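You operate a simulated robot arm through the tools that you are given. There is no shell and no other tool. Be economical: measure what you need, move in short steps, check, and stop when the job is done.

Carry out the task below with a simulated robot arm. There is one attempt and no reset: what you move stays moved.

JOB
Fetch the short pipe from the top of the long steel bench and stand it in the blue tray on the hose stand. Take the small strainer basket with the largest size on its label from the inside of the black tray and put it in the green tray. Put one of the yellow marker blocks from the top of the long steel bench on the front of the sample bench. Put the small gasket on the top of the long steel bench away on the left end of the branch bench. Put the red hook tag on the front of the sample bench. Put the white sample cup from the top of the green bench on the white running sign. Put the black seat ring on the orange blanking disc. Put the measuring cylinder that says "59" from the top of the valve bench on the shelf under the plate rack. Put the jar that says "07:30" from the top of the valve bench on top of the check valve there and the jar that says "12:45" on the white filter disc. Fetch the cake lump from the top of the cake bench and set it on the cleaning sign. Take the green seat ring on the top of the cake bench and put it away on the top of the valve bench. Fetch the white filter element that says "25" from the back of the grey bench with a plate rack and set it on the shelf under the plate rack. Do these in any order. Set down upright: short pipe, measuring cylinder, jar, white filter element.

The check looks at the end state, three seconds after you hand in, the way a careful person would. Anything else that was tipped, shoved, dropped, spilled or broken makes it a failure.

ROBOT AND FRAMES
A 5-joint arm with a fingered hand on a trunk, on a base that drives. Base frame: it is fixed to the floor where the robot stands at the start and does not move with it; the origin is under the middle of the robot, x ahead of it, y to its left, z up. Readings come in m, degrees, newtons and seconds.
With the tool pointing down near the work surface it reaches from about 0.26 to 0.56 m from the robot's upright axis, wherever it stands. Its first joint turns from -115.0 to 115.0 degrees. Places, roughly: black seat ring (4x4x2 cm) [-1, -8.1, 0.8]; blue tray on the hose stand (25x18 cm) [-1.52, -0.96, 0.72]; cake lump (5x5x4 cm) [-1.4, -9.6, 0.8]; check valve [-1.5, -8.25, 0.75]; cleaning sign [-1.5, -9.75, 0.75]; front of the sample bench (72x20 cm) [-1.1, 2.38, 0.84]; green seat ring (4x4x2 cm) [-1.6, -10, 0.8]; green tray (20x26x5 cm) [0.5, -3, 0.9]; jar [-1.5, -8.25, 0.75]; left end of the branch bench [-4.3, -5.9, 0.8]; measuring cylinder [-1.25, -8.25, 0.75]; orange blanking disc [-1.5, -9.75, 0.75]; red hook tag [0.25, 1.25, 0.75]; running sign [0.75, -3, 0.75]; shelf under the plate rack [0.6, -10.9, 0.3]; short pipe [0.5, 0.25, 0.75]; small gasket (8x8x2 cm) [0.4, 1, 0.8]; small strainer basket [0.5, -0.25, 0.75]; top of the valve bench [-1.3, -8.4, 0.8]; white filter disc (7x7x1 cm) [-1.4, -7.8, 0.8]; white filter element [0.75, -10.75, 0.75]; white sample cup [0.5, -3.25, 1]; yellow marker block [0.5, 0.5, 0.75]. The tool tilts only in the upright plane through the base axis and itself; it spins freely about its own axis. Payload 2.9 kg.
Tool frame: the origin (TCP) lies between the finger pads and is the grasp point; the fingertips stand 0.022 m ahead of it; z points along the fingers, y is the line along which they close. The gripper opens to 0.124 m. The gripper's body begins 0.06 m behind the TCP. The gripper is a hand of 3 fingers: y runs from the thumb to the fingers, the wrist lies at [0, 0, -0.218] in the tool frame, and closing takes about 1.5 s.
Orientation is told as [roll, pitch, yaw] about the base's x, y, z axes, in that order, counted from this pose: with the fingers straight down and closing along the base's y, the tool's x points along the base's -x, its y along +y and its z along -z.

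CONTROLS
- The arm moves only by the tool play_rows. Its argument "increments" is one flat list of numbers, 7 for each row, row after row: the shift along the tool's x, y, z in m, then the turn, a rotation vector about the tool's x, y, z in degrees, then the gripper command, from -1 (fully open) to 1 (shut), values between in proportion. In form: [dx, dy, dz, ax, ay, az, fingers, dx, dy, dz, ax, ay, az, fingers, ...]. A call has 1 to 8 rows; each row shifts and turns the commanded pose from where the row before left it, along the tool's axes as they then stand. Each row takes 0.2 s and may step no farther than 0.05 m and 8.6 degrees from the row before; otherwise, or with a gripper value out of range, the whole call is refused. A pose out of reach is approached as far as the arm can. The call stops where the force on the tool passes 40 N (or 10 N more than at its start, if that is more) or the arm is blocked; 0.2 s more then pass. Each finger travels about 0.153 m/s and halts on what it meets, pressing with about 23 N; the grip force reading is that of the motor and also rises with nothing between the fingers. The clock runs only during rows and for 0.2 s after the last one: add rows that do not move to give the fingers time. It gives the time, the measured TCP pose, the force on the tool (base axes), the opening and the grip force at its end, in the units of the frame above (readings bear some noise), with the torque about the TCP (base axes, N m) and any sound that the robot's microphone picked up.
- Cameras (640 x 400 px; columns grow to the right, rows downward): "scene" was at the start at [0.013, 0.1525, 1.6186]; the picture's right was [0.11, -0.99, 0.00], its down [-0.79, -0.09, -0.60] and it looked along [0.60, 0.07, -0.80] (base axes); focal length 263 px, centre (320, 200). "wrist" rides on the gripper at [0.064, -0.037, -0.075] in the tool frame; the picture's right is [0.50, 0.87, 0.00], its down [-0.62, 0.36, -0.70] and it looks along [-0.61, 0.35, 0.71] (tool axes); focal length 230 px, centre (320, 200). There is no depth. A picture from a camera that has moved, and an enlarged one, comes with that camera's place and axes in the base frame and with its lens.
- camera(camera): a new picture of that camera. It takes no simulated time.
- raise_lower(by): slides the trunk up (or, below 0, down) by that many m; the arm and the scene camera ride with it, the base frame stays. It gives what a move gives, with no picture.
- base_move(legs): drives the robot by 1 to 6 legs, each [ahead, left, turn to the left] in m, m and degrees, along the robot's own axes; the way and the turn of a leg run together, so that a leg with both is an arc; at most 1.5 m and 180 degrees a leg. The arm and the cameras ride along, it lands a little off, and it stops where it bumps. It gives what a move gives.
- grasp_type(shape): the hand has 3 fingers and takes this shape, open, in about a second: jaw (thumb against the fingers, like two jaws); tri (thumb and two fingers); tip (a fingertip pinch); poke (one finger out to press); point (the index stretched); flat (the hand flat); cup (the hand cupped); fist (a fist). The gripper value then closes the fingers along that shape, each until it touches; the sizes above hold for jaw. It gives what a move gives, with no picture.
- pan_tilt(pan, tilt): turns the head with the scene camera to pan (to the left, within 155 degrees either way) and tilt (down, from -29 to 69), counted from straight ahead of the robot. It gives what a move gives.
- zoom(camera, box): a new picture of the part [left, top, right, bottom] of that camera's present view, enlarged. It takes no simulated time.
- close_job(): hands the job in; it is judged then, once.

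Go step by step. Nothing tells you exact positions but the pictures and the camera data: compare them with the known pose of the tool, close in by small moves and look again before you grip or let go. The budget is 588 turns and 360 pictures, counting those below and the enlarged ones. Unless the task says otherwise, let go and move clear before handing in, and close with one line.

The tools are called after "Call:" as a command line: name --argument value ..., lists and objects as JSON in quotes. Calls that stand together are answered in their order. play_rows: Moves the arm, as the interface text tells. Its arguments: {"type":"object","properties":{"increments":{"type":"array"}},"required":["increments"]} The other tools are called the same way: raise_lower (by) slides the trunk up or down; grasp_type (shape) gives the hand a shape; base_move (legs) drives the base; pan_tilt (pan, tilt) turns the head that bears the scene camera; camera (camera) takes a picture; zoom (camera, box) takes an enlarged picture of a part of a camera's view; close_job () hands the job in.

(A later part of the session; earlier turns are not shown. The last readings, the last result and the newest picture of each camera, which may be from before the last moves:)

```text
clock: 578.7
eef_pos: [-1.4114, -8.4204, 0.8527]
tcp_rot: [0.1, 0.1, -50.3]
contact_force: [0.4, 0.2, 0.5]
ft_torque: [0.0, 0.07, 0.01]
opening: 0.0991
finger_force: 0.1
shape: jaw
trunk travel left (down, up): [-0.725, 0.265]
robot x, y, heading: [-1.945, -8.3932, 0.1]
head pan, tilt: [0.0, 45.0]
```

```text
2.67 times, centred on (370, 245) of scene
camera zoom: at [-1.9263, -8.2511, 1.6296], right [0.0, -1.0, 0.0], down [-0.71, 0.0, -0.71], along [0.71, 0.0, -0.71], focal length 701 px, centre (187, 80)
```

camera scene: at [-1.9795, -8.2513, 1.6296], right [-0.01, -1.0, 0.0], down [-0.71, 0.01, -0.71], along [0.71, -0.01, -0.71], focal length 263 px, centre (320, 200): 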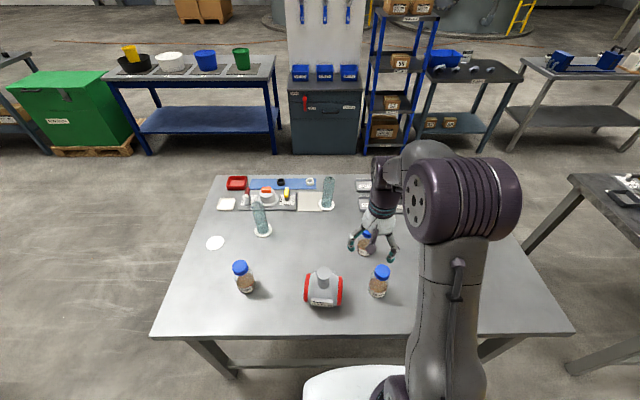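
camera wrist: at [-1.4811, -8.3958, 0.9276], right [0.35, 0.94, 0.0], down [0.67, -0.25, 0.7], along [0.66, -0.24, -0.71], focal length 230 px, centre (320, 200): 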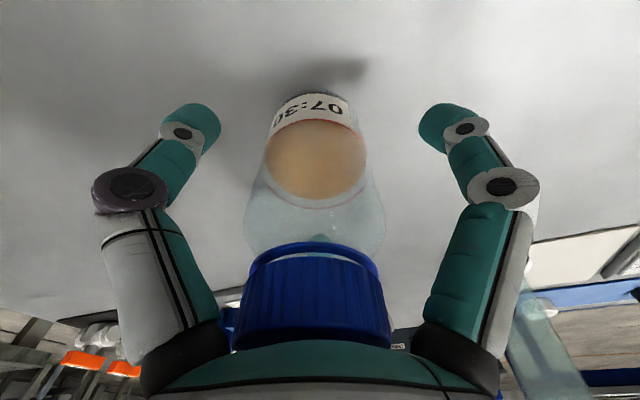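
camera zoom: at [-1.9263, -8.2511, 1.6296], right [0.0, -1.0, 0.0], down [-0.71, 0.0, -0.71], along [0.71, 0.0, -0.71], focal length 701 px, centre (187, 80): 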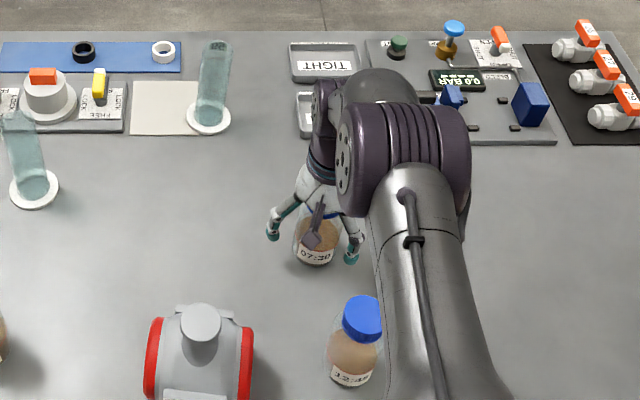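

Call:
play_rows --increments '[0, 0, 0, 0, 0, 0, -0.3, 0, 0, 0, 0, 0, 0, 0.1, 0, 0, 0, 0, 0, 0, 0.5, 0, 0, 0, 0, 0, 0, 1, 0, 0, 0, 0, 0, 0, 1, 0, 0, -0.03, 0, 0, 0, 1, 0, 0, -0.03, 0, 0, 0, 1, 0, 0, 0, 0, 0, 0, 1]'

Call:
camera --camera "wrist"

Call:
zoom --camera "scene" --box '[280, 170, 460, 320]'

```text
clock: 580.5
eef_pos: [-1.4135, -8.422, 0.9129]
tcp_rot: [0.0, 0.2, -50.4]
contact_force: [0.8, -0.3, -1.7]
ft_torque: [0.02, 0.0, -0.02]
opening: 0.0504
finger_force: 22.9
shape: jaw
trunk travel left (down, up): [-0.725, 0.265]
robot x, y, heading: [-1.9486, -8.3981, -0.2]
head pan, tilt: [0.0, 45.0]
```

```text
186 pictures are left
camera wrist: at [-1.4826, -8.3966, 0.9886], right [0.35, 0.94, 0.0], down [0.67, -0.25, 0.7], along [0.66, -0.24, -0.71], focal length 230 px, centre (320, 200)
```

wrist: 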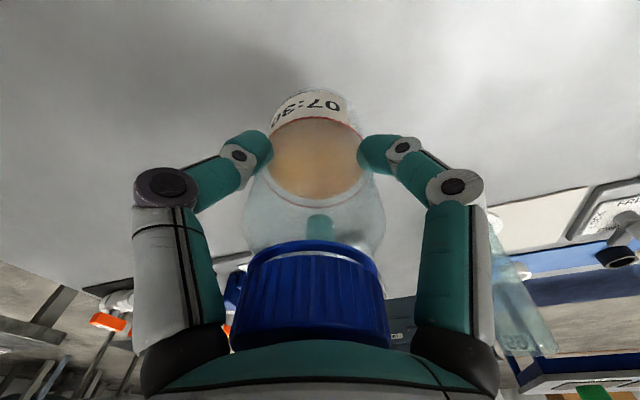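

```text
2.67 times, centred on (370, 245) of scene
camera zoom: at [-1.9252, -8.2512, 1.6296], right [0.0, -1.0, 0.0], down [-0.71, 0.0, -0.71], along [0.71, 0.0, -0.71], focal length 701 px, centre (187, 80)
```

zoom: 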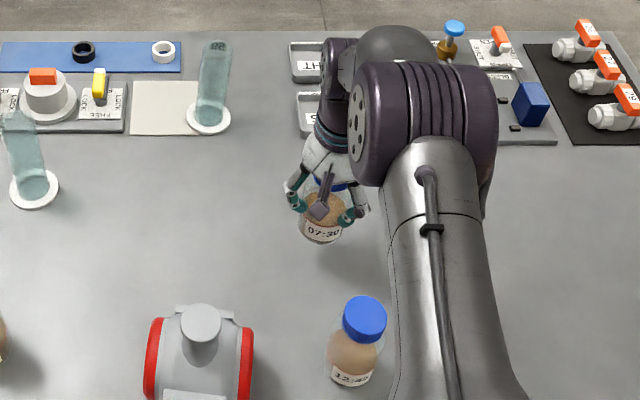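

Call:
play_rows --increments '[0, 0, -0.045, 0, 0, 0, 1, 0, 0, -0.045, 0, 0, 0, 1, 0, 0, -0.045, 0, 0, 0, 1, 0, 0, -0.045, 0, 0, 0, 1, 0.0467, -0.0082, 0, 0, 0, 0, 1, 0.0467, -0.0082, 0, 0, 0, 0, 1, 0.0467, -0.0082, 0, 0, 0, 0, 1, 0.0467, -0.0082, 0, 0, 0, 0, 1]'

Call:
play_rows --increments '[0.0467, -0.0082, 0, 0, 0, 0, 1, 0, 0, 0.015, 0, 0, 0, 1, 0, 0, 0, 0, 0, 0, 1]'

Call:
camera --camera "wrist"

Call:
zoom --camera "scene" --box '[260, 170, 440, 340]'

```text
clock: 582.3
eef_pos: [-1.5573, -8.2985, 1.0934]
tcp_rot: [0.0, -0.1, -50.4]
contact_force: [0.5, -0.1, -2.1]
ft_torque: [-0.03, 0.01, -0.01]
opening: 0.0498
finger_force: 23.4
shape: jaw
trunk travel left (down, up): [-0.725, 0.265]
robot x, y, heading: [-1.9444, -8.3947, -0.1]
head pan, tilt: [0.0, 45.0]
```

```text
clock: 583.1
eef_pos: [-1.5925, -8.2667, 1.0785]
tcp_rot: [-0.1, 0.0, -50.3]
contact_force: [-0.6, 0.6, -1.8]
ft_torque: [-0.01, 0.01, 0.03]
opening: 0.0497
finger_force: 23.5
shape: jaw
trunk travel left (down, up): [-0.725, 0.265]
robot x, y, heading: [-1.9448, -8.3964, 0.2]
head pan, tilt: [0.0, 45.0]
```

```text
184 pictures are left
camera wrist: at [-1.6631, -8.2424, 1.1531], right [0.35, 0.94, 0.0], down [0.67, -0.25, 0.7], along [0.66, -0.24, -0.71], focal length 230 px, centre (320, 200)
```

wrist: 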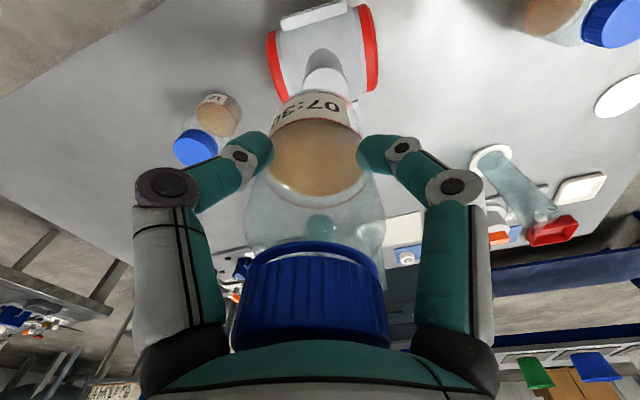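

```text
2.35 times, centred on (350, 255) of scene
camera zoom: at [-1.9266, -8.2507, 1.6296], right [0.0, -1.0, 0.0], down [-0.71, 0.0, -0.71], along [0.71, 0.0, -0.71], focal length 618 px, centre (249, 71)
```

zoom: 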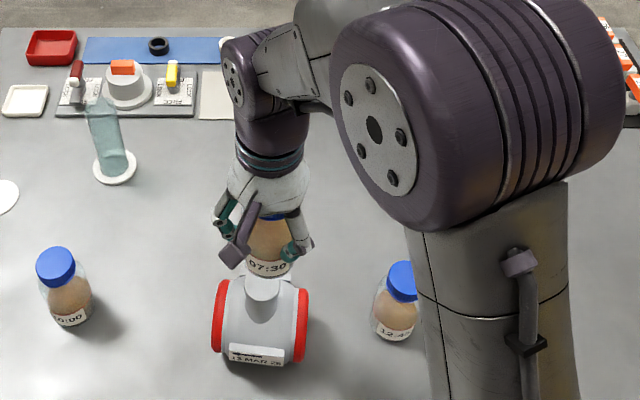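

Call:
play_rows --increments '[0, 0, 0.025, 0, 0, 0, 1, 0, 0, 0.012, 0, 0, 0, 1, 0, 0, 0.006, 0, 0, 0, 1, 0, 0, 0.004, 0, 0, 0, 1, 0, 0, 0.003, 0, 0, 0, 1, 0, 0, 0, 0, 0, 0, 1]'

Call:
zoom --camera "scene" --box '[290, 200, 390, 290]'

```text
clock: 584.5
eef_pos: [-1.5929, -8.2685, 1.0283]
tcp_rot: [-0.2, 0.0, -50.3]
contact_force: [0.4, 0.1, -1.8]
ft_torque: [0.0, 0.0, -0.01]
opening: 0.0498
finger_force: 23.3
shape: jaw
trunk travel left (down, up): [-0.725, 0.265]
robot x, y, heading: [-1.9455, -8.3932, 0.1]
head pan, tilt: [0.0, 45.0]
```

```text
4.44 times, centred on (340, 245) of scene
camera zoom: at [-1.9258, -8.251, 1.6296], right [0.0, -1.0, 0.0], down [-0.71, 0.0, -0.71], along [0.71, 0.0, -0.71], focal length 1168 px, centre (231, 0)
```

zoom: 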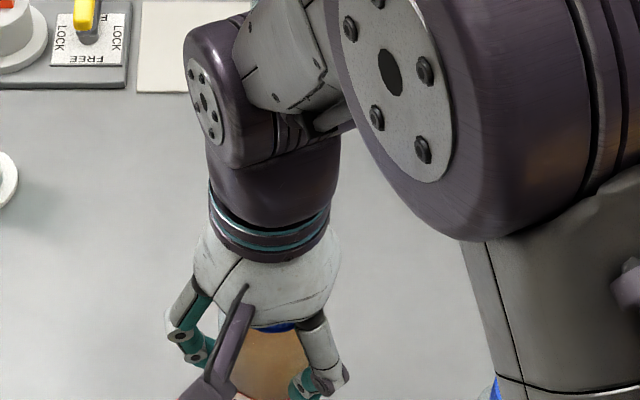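

Call:
play_rows --increments '[0, 0, 0.003, 0, 0, 0, 1, 0, 0, 0.003, 0, 0, 0, 1, 0, 0, 0.003, 0, 0, 0, 1]'

Call:
zoom --camera "scene" --box '[270, 210, 420, 330]'

```text
clock: 585.3
eef_pos: [-1.5919, -8.2698, 1.0198]
tcp_rot: [0.0, 0.0, -50.3]
contact_force: [-0.4, 0.2, -0.8]
ft_torque: [0.03, 0.03, -0.02]
opening: 0.0497
finger_force: 23.0
shape: jaw
trunk travel left (down, up): [-0.725, 0.265]
robot x, y, heading: [-1.9472, -8.3984, -0.1]
head pan, tilt: [0.0, 45.0]
```

```text
3.33 times, centred on (345, 270) of scene
camera zoom: at [-1.9257, -8.251, 1.6296], right [0.0, -1.0, 0.0], down [-0.71, 0.0, -0.71], along [0.71, 0.0, -0.71], focal length 876 px, centre (237, -33)
```

zoom: 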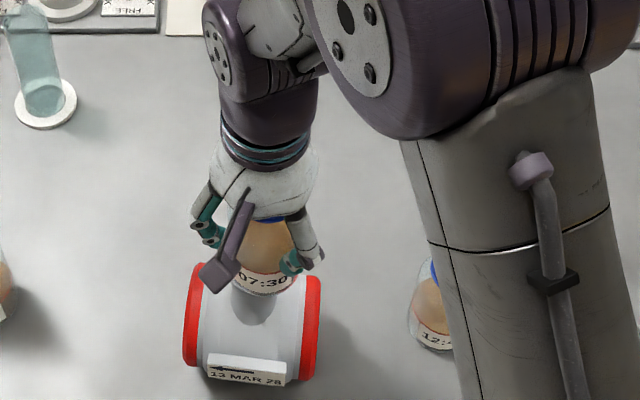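

Call:
play_rows --increments '[0, 0, 0.002, 0, 0, 0, 1, 0, 0, 0.002, 0, 0, 0, 1, 0, 0, 0, 0, 0, 0, 1]'

```text
clock: 586.1
eef_pos: [-1.5916, -8.2687, 1.0147]
tcp_rot: [-0.1, 0.0, -50.3]
contact_force: [-0.6, 0.7, -2.2]
ft_torque: [0.01, 0.02, -0.01]
opening: 0.0497
finger_force: 22.7
shape: jaw
trunk travel left (down, up): [-0.725, 0.265]
robot x, y, heading: [-1.9495, -8.3954, -0.2]
head pan, tilt: [0.0, 45.0]
```

Call:
play_rows --increments '[0, 0, 0.002, 0, 0, 0, 1, 0, 0, 0.002, 0, 0, 0, 1, 0, 0, 0.002, 0, 0, 0, 1, 0, 0, 0.002, 0, 0, 0, 1]'

Call:
zoom --camera "scene" --box '[270, 210, 420, 330]'

Call:
camera --camera "wrist"

```text
clock: 587.1
eef_pos: [-1.5913, -8.269, 1.0092]
tcp_rot: [0.1, 0.0, -50.3]
contact_force: [0.2, 0.2, 4.8]
ft_torque: [0.0, -0.04, 0.0]
opening: 0.0496
finger_force: 22.7
shape: jaw
trunk travel left (down, up): [-0.725, 0.265]
robot x, y, heading: [-1.9444, -8.3989, 0.1]
head pan, tilt: [0.0, 45.0]
```

```text
3.33 times, centred on (345, 270) of scene
camera zoom: at [-1.9268, -8.2515, 1.6298], right [0.0, -1.0, 0.0], down [-0.71, 0.0, -0.71], along [0.71, 0.0, -0.71], focal length 876 px, centre (237, -33)
```

zoom: 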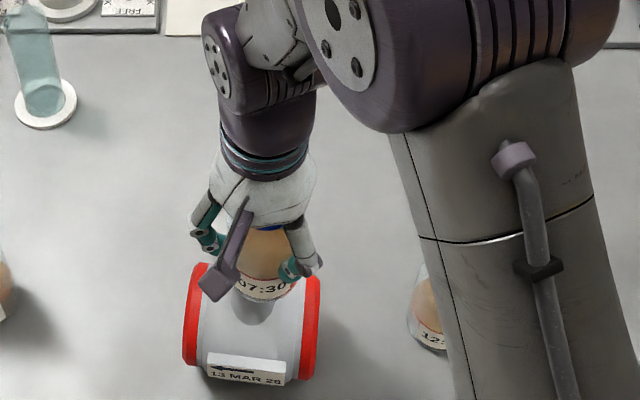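

```text
179 pictures are left
camera wrist: at [-1.6628, -8.2438, 1.0828], right [0.35, 0.94, 0.0], down [0.67, -0.25, 0.7], along [0.66, -0.24, -0.71], focal length 230 px, centre (320, 200)
```

wrist: 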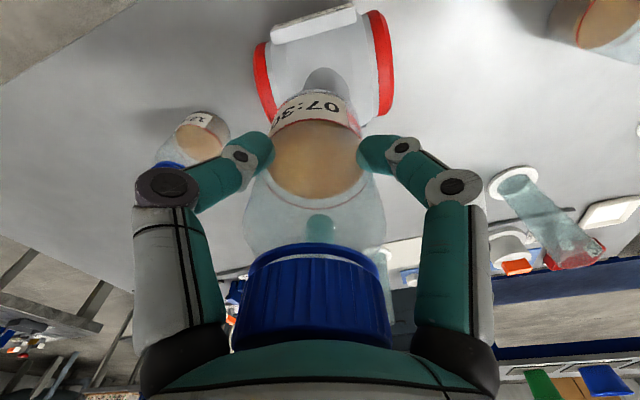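

Contact; the flange centre computes to (-1.586,-8.266), so I nudge the jar 5 mm, set it down and release gently.

Call:
play_rows --increments '[0, 0, -0.008, 0, 0, 0, 1, 0, 0.005, 0, 0, 0, 0, 1, 0, 0, 0.005, 0, 0, 0, 1, 0, 0, 0.002, 0, 0, 0, 1, 0, 0, 0.001, 0, 0, 0, 1, 0, 0, 0, 0, 0, 0, 1]'

```text
clock: 588.5
eef_pos: [-1.5895, -8.2656, 1.0079]
tcp_rot: [-0.1, 0.0, -50.3]
contact_force: [-0.1, 1.0, 0.5]
ft_torque: [-0.01, -0.03, -0.01]
opening: 0.0497
finger_force: 23.5
shape: jaw
trunk travel left (down, up): [-0.725, 0.265]
robot x, y, heading: [-1.9458, -8.3986, 0.1]
head pan, tilt: [0.0, 45.0]
```

Call:
play_rows --increments '[0, 0, 0.001, 0, 0, 0, 1, 0, 0, 0, 0, 0, 0, 0.6, 0, 0, 0, 0, 0, 0, 0.2, 0, 0, 0, 0, 0, 0, -0.1, 0, 0, 0, 0, 0, 0, -0.4, 0, 0, 0, 0, 0, 0, -0.6, 0, 0, 0, 0, 0, 0, -0.6]'

Call:
zoom --camera "scene" --box '[270, 210, 420, 330]'

Call:
camera --camera "wrist"

```text
clock: 590.1
eef_pos: [-1.5878, -8.2642, 1.0082]
tcp_rot: [0.0, 0.0, -50.4]
contact_force: [-0.3, 0.0, 0.3]
ft_torque: [0.0, 0.0, -0.01]
opening: 0.0987
finger_force: 0.1
shape: jaw
trunk travel left (down, up): [-0.725, 0.265]
robot x, y, heading: [-1.9472, -8.395, -0.0]
head pan, tilt: [0.0, 45.0]
```

```text
3.33 times, centred on (345, 270) of scene
camera zoom: at [-1.9261, -8.2511, 1.6296], right [0.0, -1.0, 0.0], down [-0.71, 0.0, -0.71], along [0.71, 0.0, -0.71], focal length 876 px, centre (237, -33)
```

zoom: 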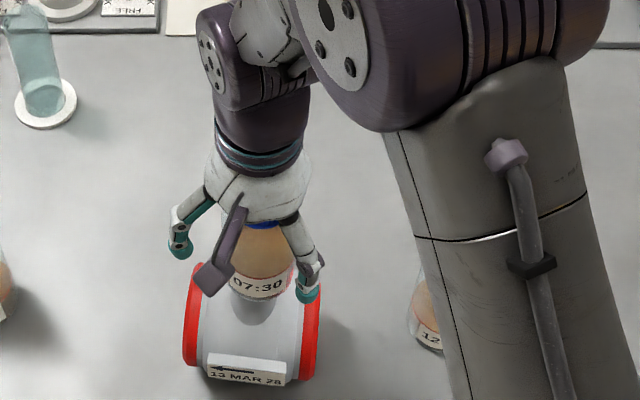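

```text
177 pictures are left
camera wrist: at [-1.659, -8.24, 1.082], right [0.35, 0.94, 0.0], down [0.67, -0.25, 0.7], along [0.66, -0.24, -0.71], focal length 230 px, centre (320, 200)
```

wrist: 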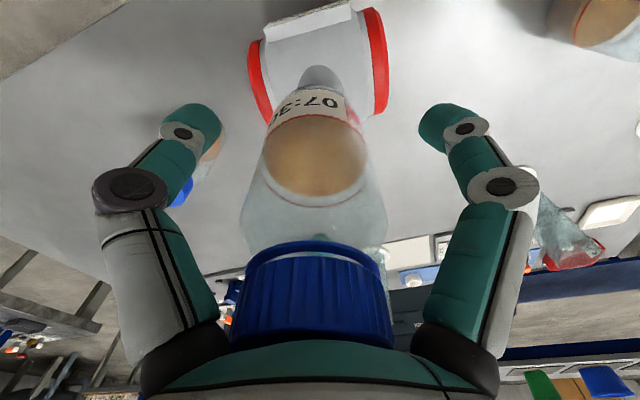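

Standing free. I rise straight up and check.

Call:
play_rows --increments '[0, 0, -0.02, 0, 0, 0, -0.6, 0, 0, -0.03, 0, 0, 0, -0.6, 0, 0, -0.04, 0, 0, 0, -0.6, 0, 0, -0.04, 0, 0, 0, -0.6, 0, 0, -0.02, 0, 0, 0, -0.6]'

Call:
zoom --camera "scene" --box '[240, 200, 440, 330]'

Call:
camera --camera "wrist"

```text
clock: 591.3
eef_pos: [-1.5887, -8.2652, 1.1583]
tcp_rot: [-0.1, -0.1, -50.3]
contact_force: [-1.0, -0.3, 0.0]
ft_torque: [0.01, 0.0, 0.02]
opening: 0.0991
finger_force: 0.0
shape: jaw
trunk travel left (down, up): [-0.725, 0.265]
robot x, y, heading: [-1.9478, -8.3956, 0.1]
head pan, tilt: [0.0, 45.0]
```

```text
3.08 times, centred on (340, 265) of scene
camera zoom: at [-1.9262, -8.2511, 1.6296], right [0.0, -1.0, 0.0], down [-0.71, 0.0, -0.71], along [0.71, 0.0, -0.71], focal length 809 px, centre (258, 0)
```

zoom: 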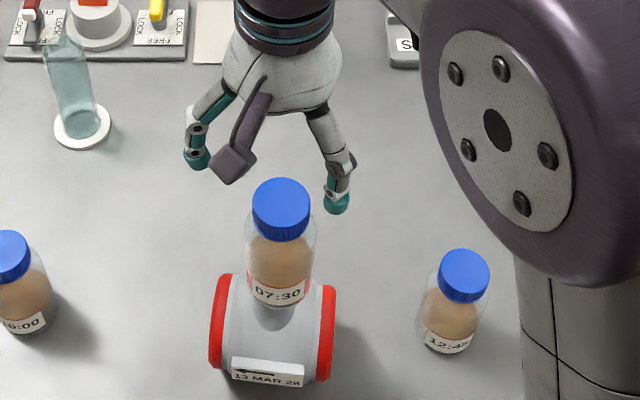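

```text
175 pictures are left
camera wrist: at [-1.6595, -8.2401, 1.2326], right [0.35, 0.94, 0.0], down [0.67, -0.25, 0.7], along [0.66, -0.24, -0.71], focal length 230 px, centre (320, 200)
```

wrist: 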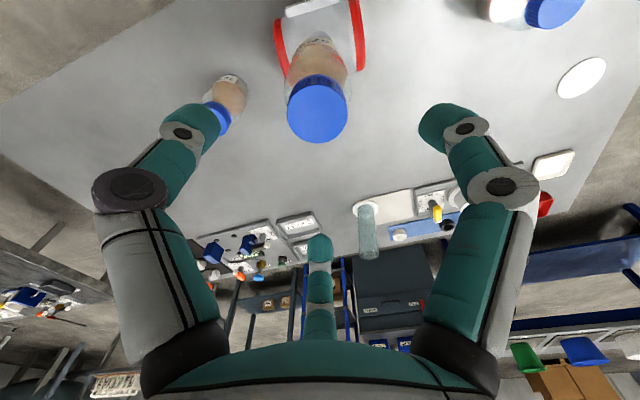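

Stable. Next the 12:45 jar at about (-1.567,-8.449).

Call:
play_rows --increments '[-0.039, -0.025, 0, 0, 0, 0, -0.6, -0.039, -0.025, 0, 0, 0, 0, -0.6, -0.039, -0.025, 0, 0, 0, 0, -0.6, -0.039, -0.025, 0, 0, 0, 0, -0.6, 0, 0, 0.05, 0, 0, 0, -0.6, 0, 0, 0.05, 0, 0, 0, -0.6, 0, 0, 0.05, 0, 0, 0, -0.6, 0, 0, 0, 0, 0, 0, -0.6]'

Call:
camera --camera "wrist"

```text
clock: 593.1
eef_pos: [-1.5686, -8.4496, 1.0086]
tcp_rot: [0.0, 0.0, -50.3]
contact_force: [0.2, 0.2, -0.3]
ft_torque: [0.01, 0.0, -0.01]
opening: 0.0993
finger_force: 0.1
shape: jaw
trunk travel left (down, up): [-0.725, 0.265]
robot x, y, heading: [-1.9462, -8.3935, -0.0]
head pan, tilt: [0.0, 45.0]
```

```text
174 pictures are left
camera wrist: at [-1.6392, -8.4247, 1.0831], right [0.35, 0.94, 0.0], down [0.67, -0.25, 0.7], along [0.66, -0.24, -0.71], focal length 230 px, centre (320, 200)
```

wrist: 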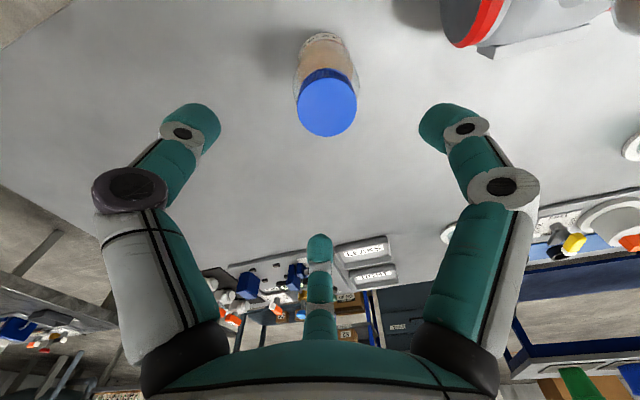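

Call:
play_rows --increments '[0.003, 0.003, 0.04, 0, 0, 0, -0.6, 0, 0, 0.04, 0, 0, 0, -0.6, 0, 0, 0.04, 0, 0, 0, -0.6, 0, 0, 0.035, 0, 0, 0, -0.6, 0, 0, 0, 0, 0, 0, -0.2, 0, 0, 0, 0, 0, 0, 0.2, 0, 0, 0, 0, 0, 0, 0.8, 0, 0, 0, 0, 0, 0, 1]'

Call:
play_rows --increments '[0, 0, 0, 0, 0, 0, 1, 0, 0, -0.03, 0, 0, 0, 1, 0, 0, -0.04, 0, 0, 0, 1, 0, 0, -0.05, 0, 0, 0, 1, 0, 0, -0.05, 0, 0, 0, 1, 0, 0, -0.05, 0, 0, 0, 1, 0, 0, 0, 0, 0, 0, 1]'

Call:
camera --camera "wrist"

```text
clock: 594.9
eef_pos: [-1.5682, -8.4452, 0.8524]
tcp_rot: [0.0, 0.1, -50.3]
contact_force: [-0.3, -0.3, -0.6]
ft_torque: [0.0, 0.02, 0.05]
opening: 0.0499
finger_force: 23.3
shape: jaw
trunk travel left (down, up): [-0.725, 0.265]
robot x, y, heading: [-1.9476, -8.3944, -0.2]
head pan, tilt: [0.0, 45.0]
```

```text
clock: 596.5
eef_pos: [-1.562, -8.4457, 1.072]
tcp_rot: [-0.1, 0.1, -50.2]
contact_force: [0.7, -0.4, -1.6]
ft_torque: [-0.02, -0.01, -0.03]
opening: 0.0495
finger_force: 23.1
shape: jaw
trunk travel left (down, up): [-0.725, 0.265]
robot x, y, heading: [-1.9474, -8.3961, -0.1]
head pan, tilt: [0.0, 45.0]
```

```text
173 pictures are left
camera wrist: at [-1.6332, -8.4208, 1.1459], right [0.35, 0.94, 0.0], down [0.67, -0.25, 0.7], along [0.66, -0.24, -0.71], focal length 230 px, centre (320, 200)
```

wrist: 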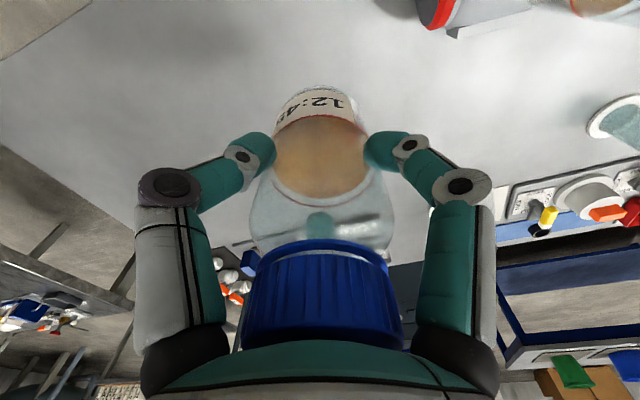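

Jar 12:45 held. I raise it well above the other jar, then drive round to the north side.

Call:
play_rows --increments '[0, 0, -0.05, 0, 0, 0, 1, 0, 0, -0.05, 0, 0, 0, 1, 0, 0, -0.05, 0, 0, 0, 1, 0, 0, 0, 0, 0, 0, 1]'

Call:
base_move --legs '[[-0.1, 0, 0], [0, 1.2, 0], [0.65, 0, 0], [0, 0, -90]]'

Call:
camera --camera "scene"

```text
clock: 597.5
eef_pos: [-1.5678, -8.4458, 1.2214]
tcp_rot: [-0.1, 0.1, -50.4]
contact_force: [0.4, 0.3, -2.0]
ft_torque: [0.02, 0.04, 0.0]
opening: 0.0493
finger_force: 22.8
shape: jaw
trunk travel left (down, up): [-0.725, 0.265]
robot x, y, heading: [-1.9446, -8.3976, -0.1]
head pan, tilt: [0.0, 45.0]
```

```text
clock: 611.3
eef_pos: [-1.4641, -7.594, 1.2214]
tcp_rot: [0.0, 0.1, -141.9]
contact_force: [0.0, -0.1, -2.0]
ft_torque: [0.02, -0.04, -0.04]
opening: 0.0489
finger_force: 23.2
shape: jaw
trunk travel left (down, up): [-0.725, 0.265]
robot x, y, heading: [-1.4065, -7.2157, -91.3]
head pan, tilt: [0.0, 45.0]
```

```text
172 pictures are left
camera scene: at [-1.2616, -7.2429, 1.6296], right [-1.0, 0.03, 0.0], down [0.02, 0.71, -0.71], along [-0.02, -0.71, -0.71], focal length 263 px, centre (320, 200)
```

scene: 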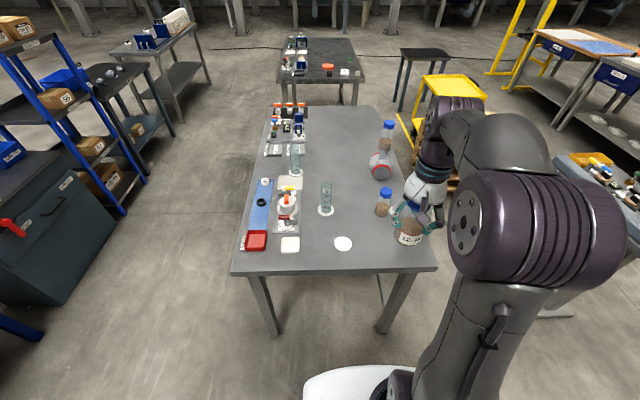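

Call:
base_move --legs '[[0.16, 0, 1.3]]'

Call:
zoom --camera "scene" --box '[230, 110, 430, 290]'

Call:
camera --camera "wrist"

```text
clock: 612.7
eef_pos: [-1.4586, -7.7544, 1.2212]
tcp_rot: [-0.1, 0.1, -140.7]
contact_force: [-0.4, 0.2, -0.4]
ft_torque: [-0.01, 0.0, -0.01]
opening: 0.0491
finger_force: 23.0
shape: jaw
trunk travel left (down, up): [-0.725, 0.265]
robot x, y, heading: [-1.4057, -7.3739, -90.1]
head pan, tilt: [0.0, 45.0]
```

```text
2.22 times, centred on (330, 200) of scene
camera zoom: at [-1.2634, -7.399, 1.6296], right [-1.0, 0.0, 0.0], down [0.0, 0.71, -0.71], along [0.0, -0.71, -0.71], focal length 584 px, centre (298, 200)
```

zoom: 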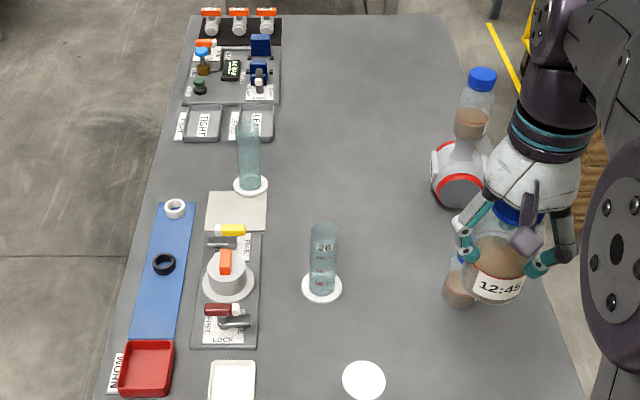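

```text
170 pictures are left
camera wrist: at [-1.4334, -7.6862, 1.2959], right [0.94, -0.35, 0.0], down [-0.25, -0.67, 0.7], along [-0.25, -0.66, -0.71], focal length 230 px, centre (320, 200)
```

wrist: 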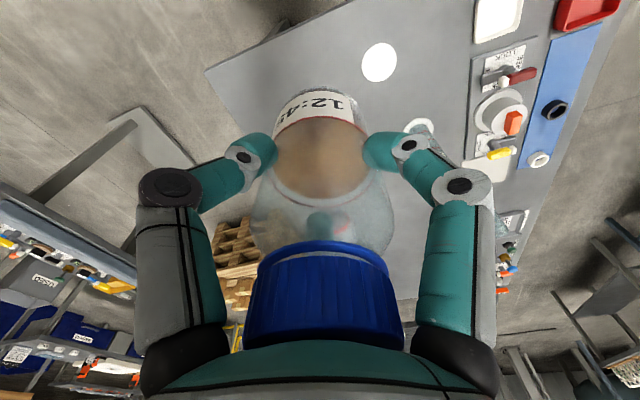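

The near cylinder reads 26, so "59" should be the far one. The disc is at (-1.368,-7.842); I bring the jar above it and lower.

Call:
play_rows --increments '[0.005, 0.042, 0.01, 0, 0, 0, 1, 0.005, 0.042, 0.01, 0, 0, 0, 1, 0.005, 0.041, 0.02, 0, 0, 0, 1, 0, 0, 0.045, 0, 0, 0, 1, 0, 0, 0.045, 0, 0, 0, 1, 0, 0, 0.045, 0, 0, 0, 1, 0, 0, 0.045, 0, 0, 0, 1, 0, 0, 0, 0, 0, 0, 1]'

Call:
zoom --camera "scene" --box '[260, 170, 460, 330]'

Call:
camera --camera "wrist"

```text
clock: 614.5
eef_pos: [-1.3663, -7.8405, 0.9994]
tcp_rot: [0.0, 0.0, -140.7]
contact_force: [-0.3, 0.0, -1.2]
ft_torque: [0.01, -0.01, 0.02]
opening: 0.0487
finger_force: 23.3
shape: jaw
trunk travel left (down, up): [-0.725, 0.265]
robot x, y, heading: [-1.4081, -7.3778, -90.1]
head pan, tilt: [0.0, 45.0]
```

```text
2.50 times, centred on (360, 250) of scene
camera zoom: at [-1.2633, -7.3979, 1.6296], right [-1.0, 0.0, 0.0], down [0.0, 0.71, -0.71], along [0.0, -0.71, -0.71], focal length 657 px, centre (220, 75)
```

zoom: 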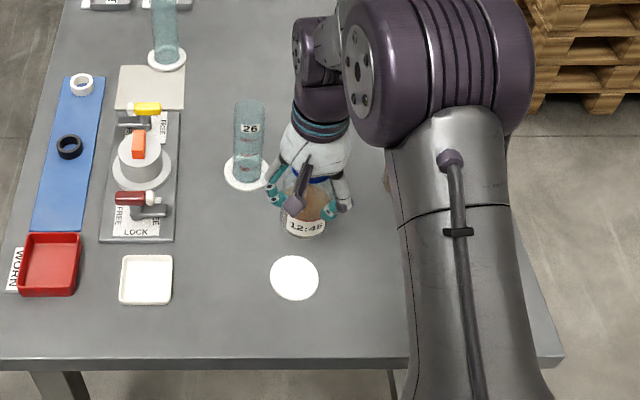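

```text
168 pictures are left
camera wrist: at [-1.3417, -7.7724, 1.0741], right [0.94, -0.35, 0.0], down [-0.25, -0.67, 0.7], along [-0.25, -0.66, -0.71], focal length 230 px, centre (320, 200)
```

wrist: 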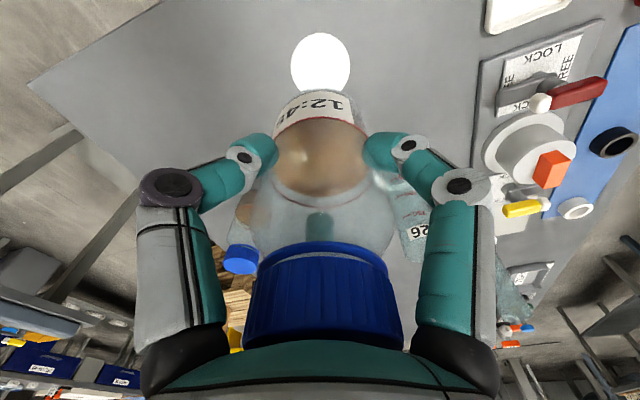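

Call:
play_rows --increments '[0, 0, 0.04, 0, 0, 0, 1, 0, 0, 0.04, 0, 0, 0, 1, 0, 0, 0.035, 0, 0, 0, 1, 0, 0, 0.01, 0, 0, 0, 1, 0, 0, 0.005, 0, 0, 0, 1, 0, 0, 0.004, 0, 0, 0, 1, 0, 0, 0.003, 0, 0, 0, 1]'

```text
clock: 616.1
eef_pos: [-1.3671, -7.8398, 0.8651]
tcp_rot: [0.0, 0.1, -140.6]
contact_force: [0.3, -0.1, -1.6]
ft_torque: [0.02, 0.0, 0.02]
opening: 0.0486
finger_force: 22.1
shape: jaw
trunk travel left (down, up): [-0.725, 0.265]
robot x, y, heading: [-1.4076, -7.3741, -90.0]
head pan, tilt: [0.0, 45.0]
```

Call:
play_rows --increments '[0, 0, 0.003, 0, 0, 0, 1, 0, 0, 0.002, 0, 0, 0, 1, 0, 0, 0.002, 0, 0, 0, 1, 0, 0, 0.002, 0, 0, 0, 1]'

```text
clock: 617.1
eef_pos: [-1.3664, -7.8399, 0.8566]
tcp_rot: [0.0, 0.0, -140.6]
contact_force: [-0.5, -0.6, 3.2]
ft_torque: [-0.06, 0.0, 0.04]
opening: 0.049
finger_force: 23.3
shape: jaw
trunk travel left (down, up): [-0.725, 0.265]
robot x, y, heading: [-1.4076, -7.3778, -89.9]
head pan, tilt: [0.0, 45.0]
```

Contact at 0.857. I release and rise.

Call:
play_rows --increments '[0, 0, 0.001, 0, 0, 0, 1, 0, 0, 0, 0, 0, 0, 0.5, 0, 0, 0, 0, 0, 0, 0, 0, 0, 0, 0, 0, 0, -0.5, 0, 0, 0, 0, 0, 0, -0.5, 0, 0, -0.04, 0, 0, 0, -0.5, 0, 0, -0.05, 0, 0, 0, -0.5, 0, 0, -0.05, 0, 0, 0, -0.5]'

Call:
play_rows --increments '[0, 0, -0.05, 0, 0, 0, -0.5, 0, 0, -0.05, 0, 0, 0, -0.5, 0, 0, 0, 0, 0, 0, -0.5]'

Call:
zoom --camera "scene" --box '[230, 110, 430, 290]'

Call:
zoom --camera "scene" --box '[290, 120, 350, 180]'

```text
clock: 618.9
eef_pos: [-1.366, -7.8426, 0.9974]
tcp_rot: [0.1, 0.0, -140.5]
contact_force: [-0.2, -0.2, -0.1]
ft_torque: [0.0, -0.03, 0.03]
opening: 0.0927
finger_force: 0.1
shape: jaw
trunk travel left (down, up): [-0.725, 0.265]
robot x, y, heading: [-1.4077, -7.3773, -90.0]
head pan, tilt: [0.0, 45.0]
```

```text
clock: 619.7
eef_pos: [-1.3664, -7.8426, 1.0938]
tcp_rot: [-0.1, 0.2, -140.6]
contact_force: [-1.3, -0.1, 0.7]
ft_torque: [-0.03, -0.02, -0.02]
opening: 0.0926
finger_force: 0.0
shape: jaw
trunk travel left (down, up): [-0.725, 0.265]
robot x, y, heading: [-1.411, -7.3768, -90.2]
head pan, tilt: [0.0, 45.0]
```

```text
2.22 times, centred on (330, 200) of scene
camera zoom: at [-1.2633, -7.3991, 1.6296], right [-1.0, 0.0, 0.0], down [0.0, 0.71, -0.71], along [0.0, -0.71, -0.71], focal length 584 px, centre (298, 200)
```

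zoom: 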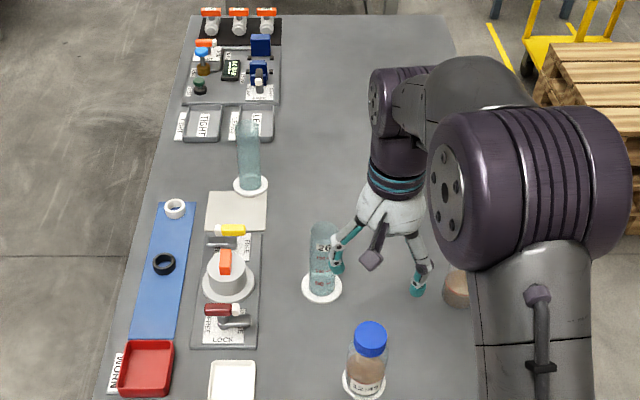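

```text
6.67 times, centred on (320, 150) of scene
camera zoom: at [-1.2633, -7.3991, 1.6296], right [-1.0, 0.0, 0.0], down [0.0, 0.71, -0.71], along [0.0, -0.71, -0.71], focal length 1752 px, centre (320, 533)
```

zoom: 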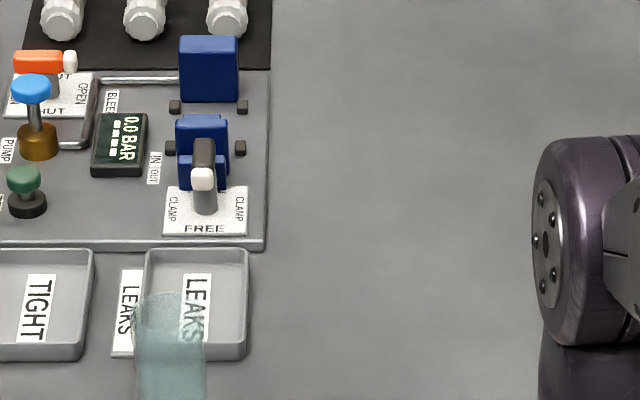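

Jar 12:45 stands on the disc. Next the east side: black ring and the far cylinder. I drive round.

Call:
base_move --legs '[[-0.2, 0, 0], [0, 0.85, 0], [0, 0, -90], [0, 1.05, 0]]'

Call:
camera --camera "scene"

```text
clock: 634.2
eef_pos: [-1.0513, -8.2766, 1.0923]
tcp_rot: [-0.1, 0.1, 128.5]
contact_force: [-0.4, -0.6, 1.1]
ft_torque: [-0.01, 0.0, 0.03]
opening: 0.0927
finger_force: 0.0
shape: jaw
trunk travel left (down, up): [-0.725, 0.265]
robot x, y, heading: [-0.5809, -8.2464, 178.8]
head pan, tilt: [0.0, 45.0]
```

```text
165 pictures are left
camera scene: at [-0.608, -8.388, 1.6296], right [0.02, 1.0, 0.0], down [0.71, -0.01, -0.71], along [-0.71, 0.01, -0.71], focal length 263 px, centre (320, 200)
```

scene: 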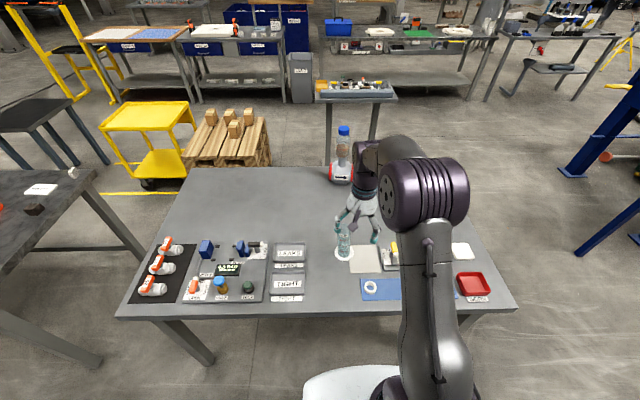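

Call:
zoom --camera "scene" --box '[260, 190, 440, 310]'

Call:
camera --camera "wrist"

```text
3.33 times, centred on (350, 250) of scene
camera zoom: at [-0.608, -8.388, 1.6296], right [0.02, 1.0, 0.0], down [0.71, -0.01, -0.71], along [-0.71, 0.01, -0.71], focal length 876 px, centre (220, 33)
```

zoom: 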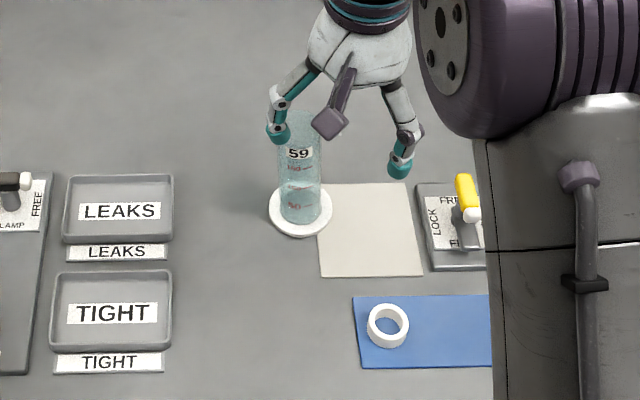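

```text
163 pictures are left
camera wrist: at [-0.9833, -8.3039, 1.1679], right [-0.37, -0.93, 0.0], down [-0.66, 0.26, 0.7], along [-0.65, 0.26, -0.71], focal length 230 px, centre (320, 200)
```

wrist: 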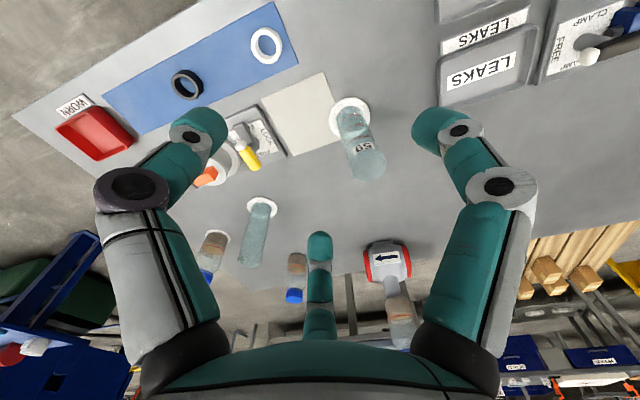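

The far cylinder is "59", at (-1.160,-8.290), top z≈0.96. I move closer and centre above it.

Call:
base_move --legs '[[0.06, 0, 1.2]]'

Call:
play_rows --increments '[-0.01, 0.024, 0.02, 0, 0, 0, -0.4, -0.01, 0.023, 0.02, 0, 0, 0, -0.4, 0, 0, 0.01, 0, 0, 0, -0.4, 0, 0, 0, 0, 0, 0, -0.4]'

Call:
camera --camera "wrist"

Call:
zoom --camera "scene" --box '[260, 190, 440, 310]'

```text
clock: 635.2
eef_pos: [-1.1131, -8.2856, 1.0913]
tcp_rot: [-0.1, 0.2, 129.7]
contact_force: [0.3, -0.6, 0.1]
ft_torque: [0.01, -0.06, -0.03]
opening: 0.0925
finger_force: 0.1
shape: jaw
trunk travel left (down, up): [-0.725, 0.265]
robot x, y, heading: [-0.6443, -8.2446, -180.1]
head pan, tilt: [0.0, 45.0]
```

```text
clock: 636.2
eef_pos: [-1.1602, -8.2991, 1.0427]
tcp_rot: [-0.1, 0.2, 129.8]
contact_force: [0.3, -0.9, 0.0]
ft_torque: [0.02, -0.01, -0.02]
opening: 0.0873
finger_force: 0.0
shape: jaw
trunk travel left (down, up): [-0.725, 0.265]
robot x, y, heading: [-0.6421, -8.2434, -180.2]
head pan, tilt: [0.0, 45.0]
```

```text
162 pictures are left
camera wrist: at [-1.0925, -8.3255, 1.117], right [-0.35, -0.94, 0.0], down [-0.67, 0.25, 0.7], along [-0.66, 0.24, -0.71], focal length 230 px, centre (320, 200)
```

wrist: 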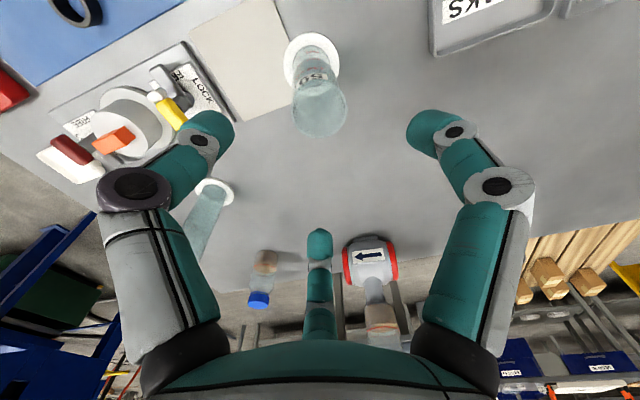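

```text
3.33 times, centred on (350, 250) of scene
camera zoom: at [-0.667, -8.3877, 1.6296], right [0.0, 1.0, 0.0], down [0.71, 0.0, -0.71], along [-0.71, 0.0, -0.71], focal length 876 px, centre (220, 33)
```

zoom: 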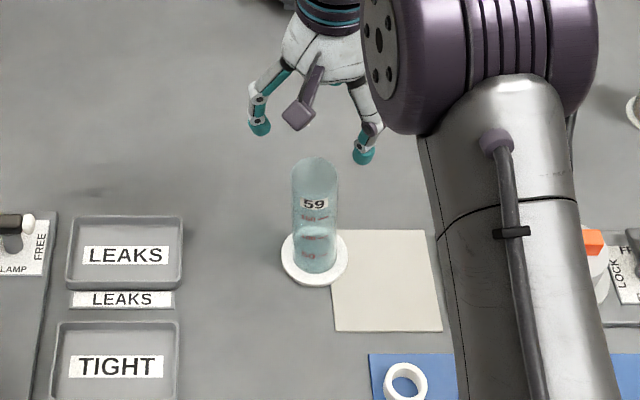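

Call:
play_rows --increments '[-0.008, 0, 0.035, 0, 0, 0, -0.4, 0, 0, 0.04, 0, 0, 0, -0.4, 0, 0, 0.04, 0, 0, 0, -0.4, 0, 0, 0.035, 0, 0, 0, -0.4, 0, 0, 0, 0, 0, 0, -0.4]'

Call:
camera --camera "wrist"

Call:
zoom --camera "scene" --box '[260, 190, 440, 310]'

```text
clock: 637.4
eef_pos: [-1.1659, -8.2954, 0.8913]
tcp_rot: [0.0, 0.0, 129.8]
contact_force: [1.1, 0.3, 0.0]
ft_torque: [0.01, -0.02, 0.02]
opening: 0.0871
finger_force: 0.0
shape: jaw
trunk travel left (down, up): [-0.725, 0.265]
robot x, y, heading: [-0.6433, -8.2423, -180.1]
head pan, tilt: [0.0, 45.0]
```

```text
160 pictures are left
camera wrist: at [-1.0979, -8.3214, 0.966], right [-0.35, -0.94, 0.0], down [-0.67, 0.25, 0.7], along [-0.66, 0.24, -0.71], focal length 230 px, centre (320, 200)
```

wrist: 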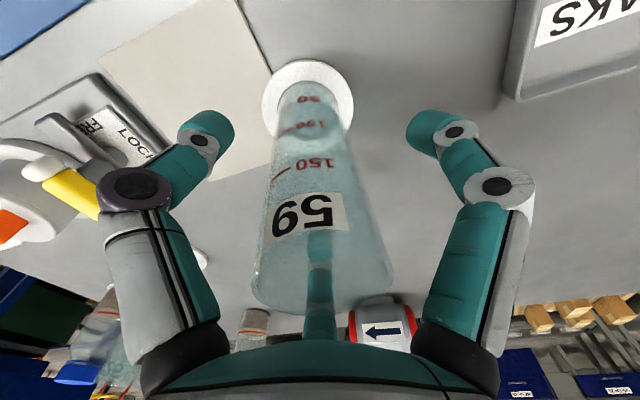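

```text
3.33 times, centred on (350, 250) of scene
camera zoom: at [-0.666, -8.3875, 1.6296], right [0.0, 1.0, 0.0], down [0.71, 0.0, -0.71], along [-0.71, 0.0, -0.71], focal length 876 px, centre (220, 33)
```

zoom: 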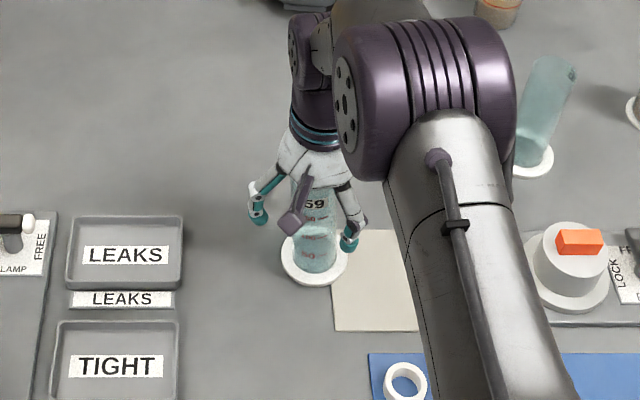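

Well centred on "59". I close and lift.

Call:
play_rows --increments '[0, 0, 0, 0, 0, 0, 0, 0, 0, 0, 0, 0, 0, 0.4, 0, 0, 0, 0, 0, 0, 1, 0, 0, 0, 0, 0, 0, 1, 0, 0, 0, 0, 0, 0, 1, 0, 0, -0.03, 0, 0, 0, 1, 0, 0, -0.04, 0, 0, 0, 1, 0, 0, 0, 0, 0, 0, 1]'

Call:
camera --camera "wrist"

Call:
zoom --camera "scene" --box '[260, 190, 440, 310]'

```text
clock: 639.2
eef_pos: [-1.1657, -8.2944, 0.9631]
tcp_rot: [-0.1, 0.0, 129.7]
contact_force: [-0.2, -0.4, -1.0]
ft_torque: [0.01, 0.05, 0.01]
opening: 0.0376
finger_force: 23.0
shape: jaw
trunk travel left (down, up): [-0.725, 0.265]
robot x, y, heading: [-0.6423, -8.2448, -180.0]
head pan, tilt: [0.0, 45.0]
```

```text
158 pictures are left
camera wrist: at [-1.0984, -8.3212, 1.0378], right [-0.35, -0.94, 0.0], down [-0.67, 0.25, 0.7], along [-0.66, 0.24, -0.71], focal length 230 px, centre (320, 200)
```

wrist: 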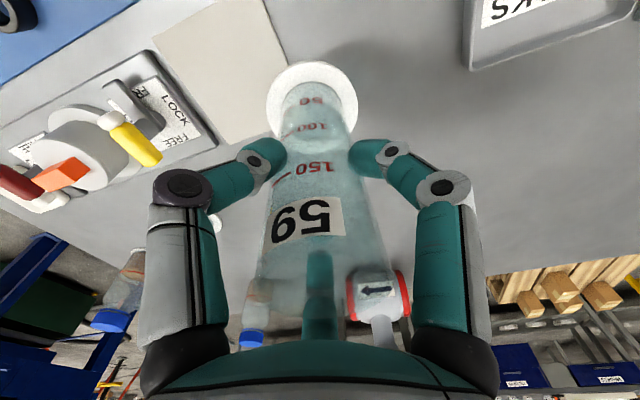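

```text
3.33 times, centred on (350, 250) of scene
camera zoom: at [-0.6671, -8.3877, 1.6295], right [0.0, 1.0, 0.0], down [0.71, 0.0, -0.71], along [-0.71, 0.0, -0.71], focal length 876 px, centre (220, 33)
```

zoom: 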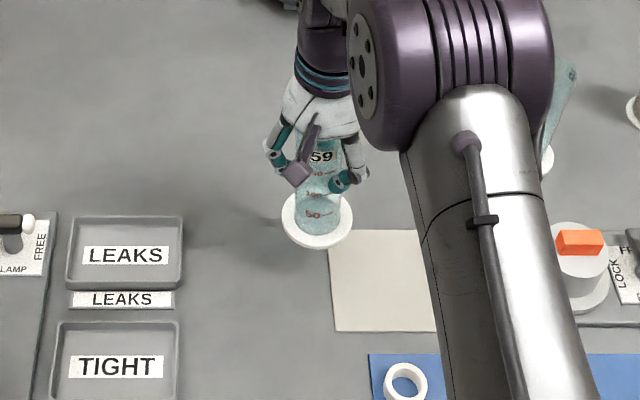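

Call:
play_rows --increments '[0, 0, -0.05, 0, 0, 0, 1, 0, 0, -0.05, 0, 0, 0, 1, 0, 0, -0.05, 0, 0, 0, 1]'

Call:
base_move --legs '[[-0.25, 0, 0], [0, 0, -180], [0, -1.3, 0], [0, -1.2, 0]]'

Call:
camera --camera "scene"

```text
clock: 640.0
eef_pos: [-1.168, -8.2945, 1.1137]
tcp_rot: [0.1, 0.0, 129.7]
contact_force: [-0.7, 0.6, -0.7]
ft_torque: [0.02, 0.0, 0.0]
opening: 0.0373
finger_force: 22.9
shape: jaw
trunk travel left (down, up): [-0.725, 0.265]
robot x, y, heading: [-0.6455, -8.2408, -180.2]
head pan, tilt: [0.0, 45.0]
```

```text
clock: 661.2
eef_pos: [-0.0671, -10.7386, 1.1126]
tcp_rot: [-0.1, 0.0, -55.7]
contact_force: [0.3, 0.3, -0.5]
ft_torque: [0.01, -0.03, -0.02]
opening: 0.0368
finger_force: 22.4
shape: jaw
trunk travel left (down, up): [-0.725, 0.265]
robot x, y, heading: [-0.5923, -10.7417, -5.1]
head pan, tilt: [0.0, 45.0]
```

```text
156 pictures are left
camera scene: at [-0.5582, -10.6009, 1.6296], right [-0.09, -1.0, 0.0], down [-0.7, 0.07, -0.71], along [0.7, -0.07, -0.71], focal length 263 px, centre (320, 200)
```

scene: 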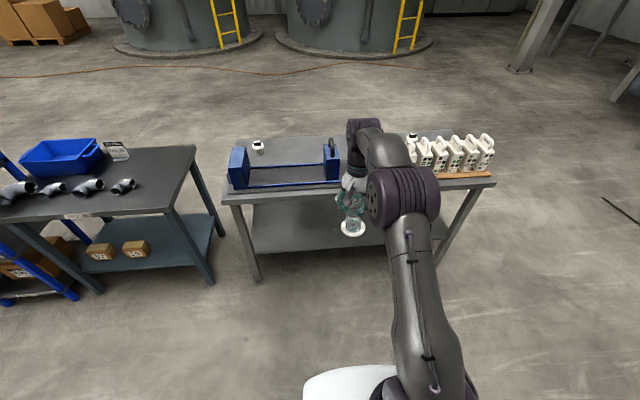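

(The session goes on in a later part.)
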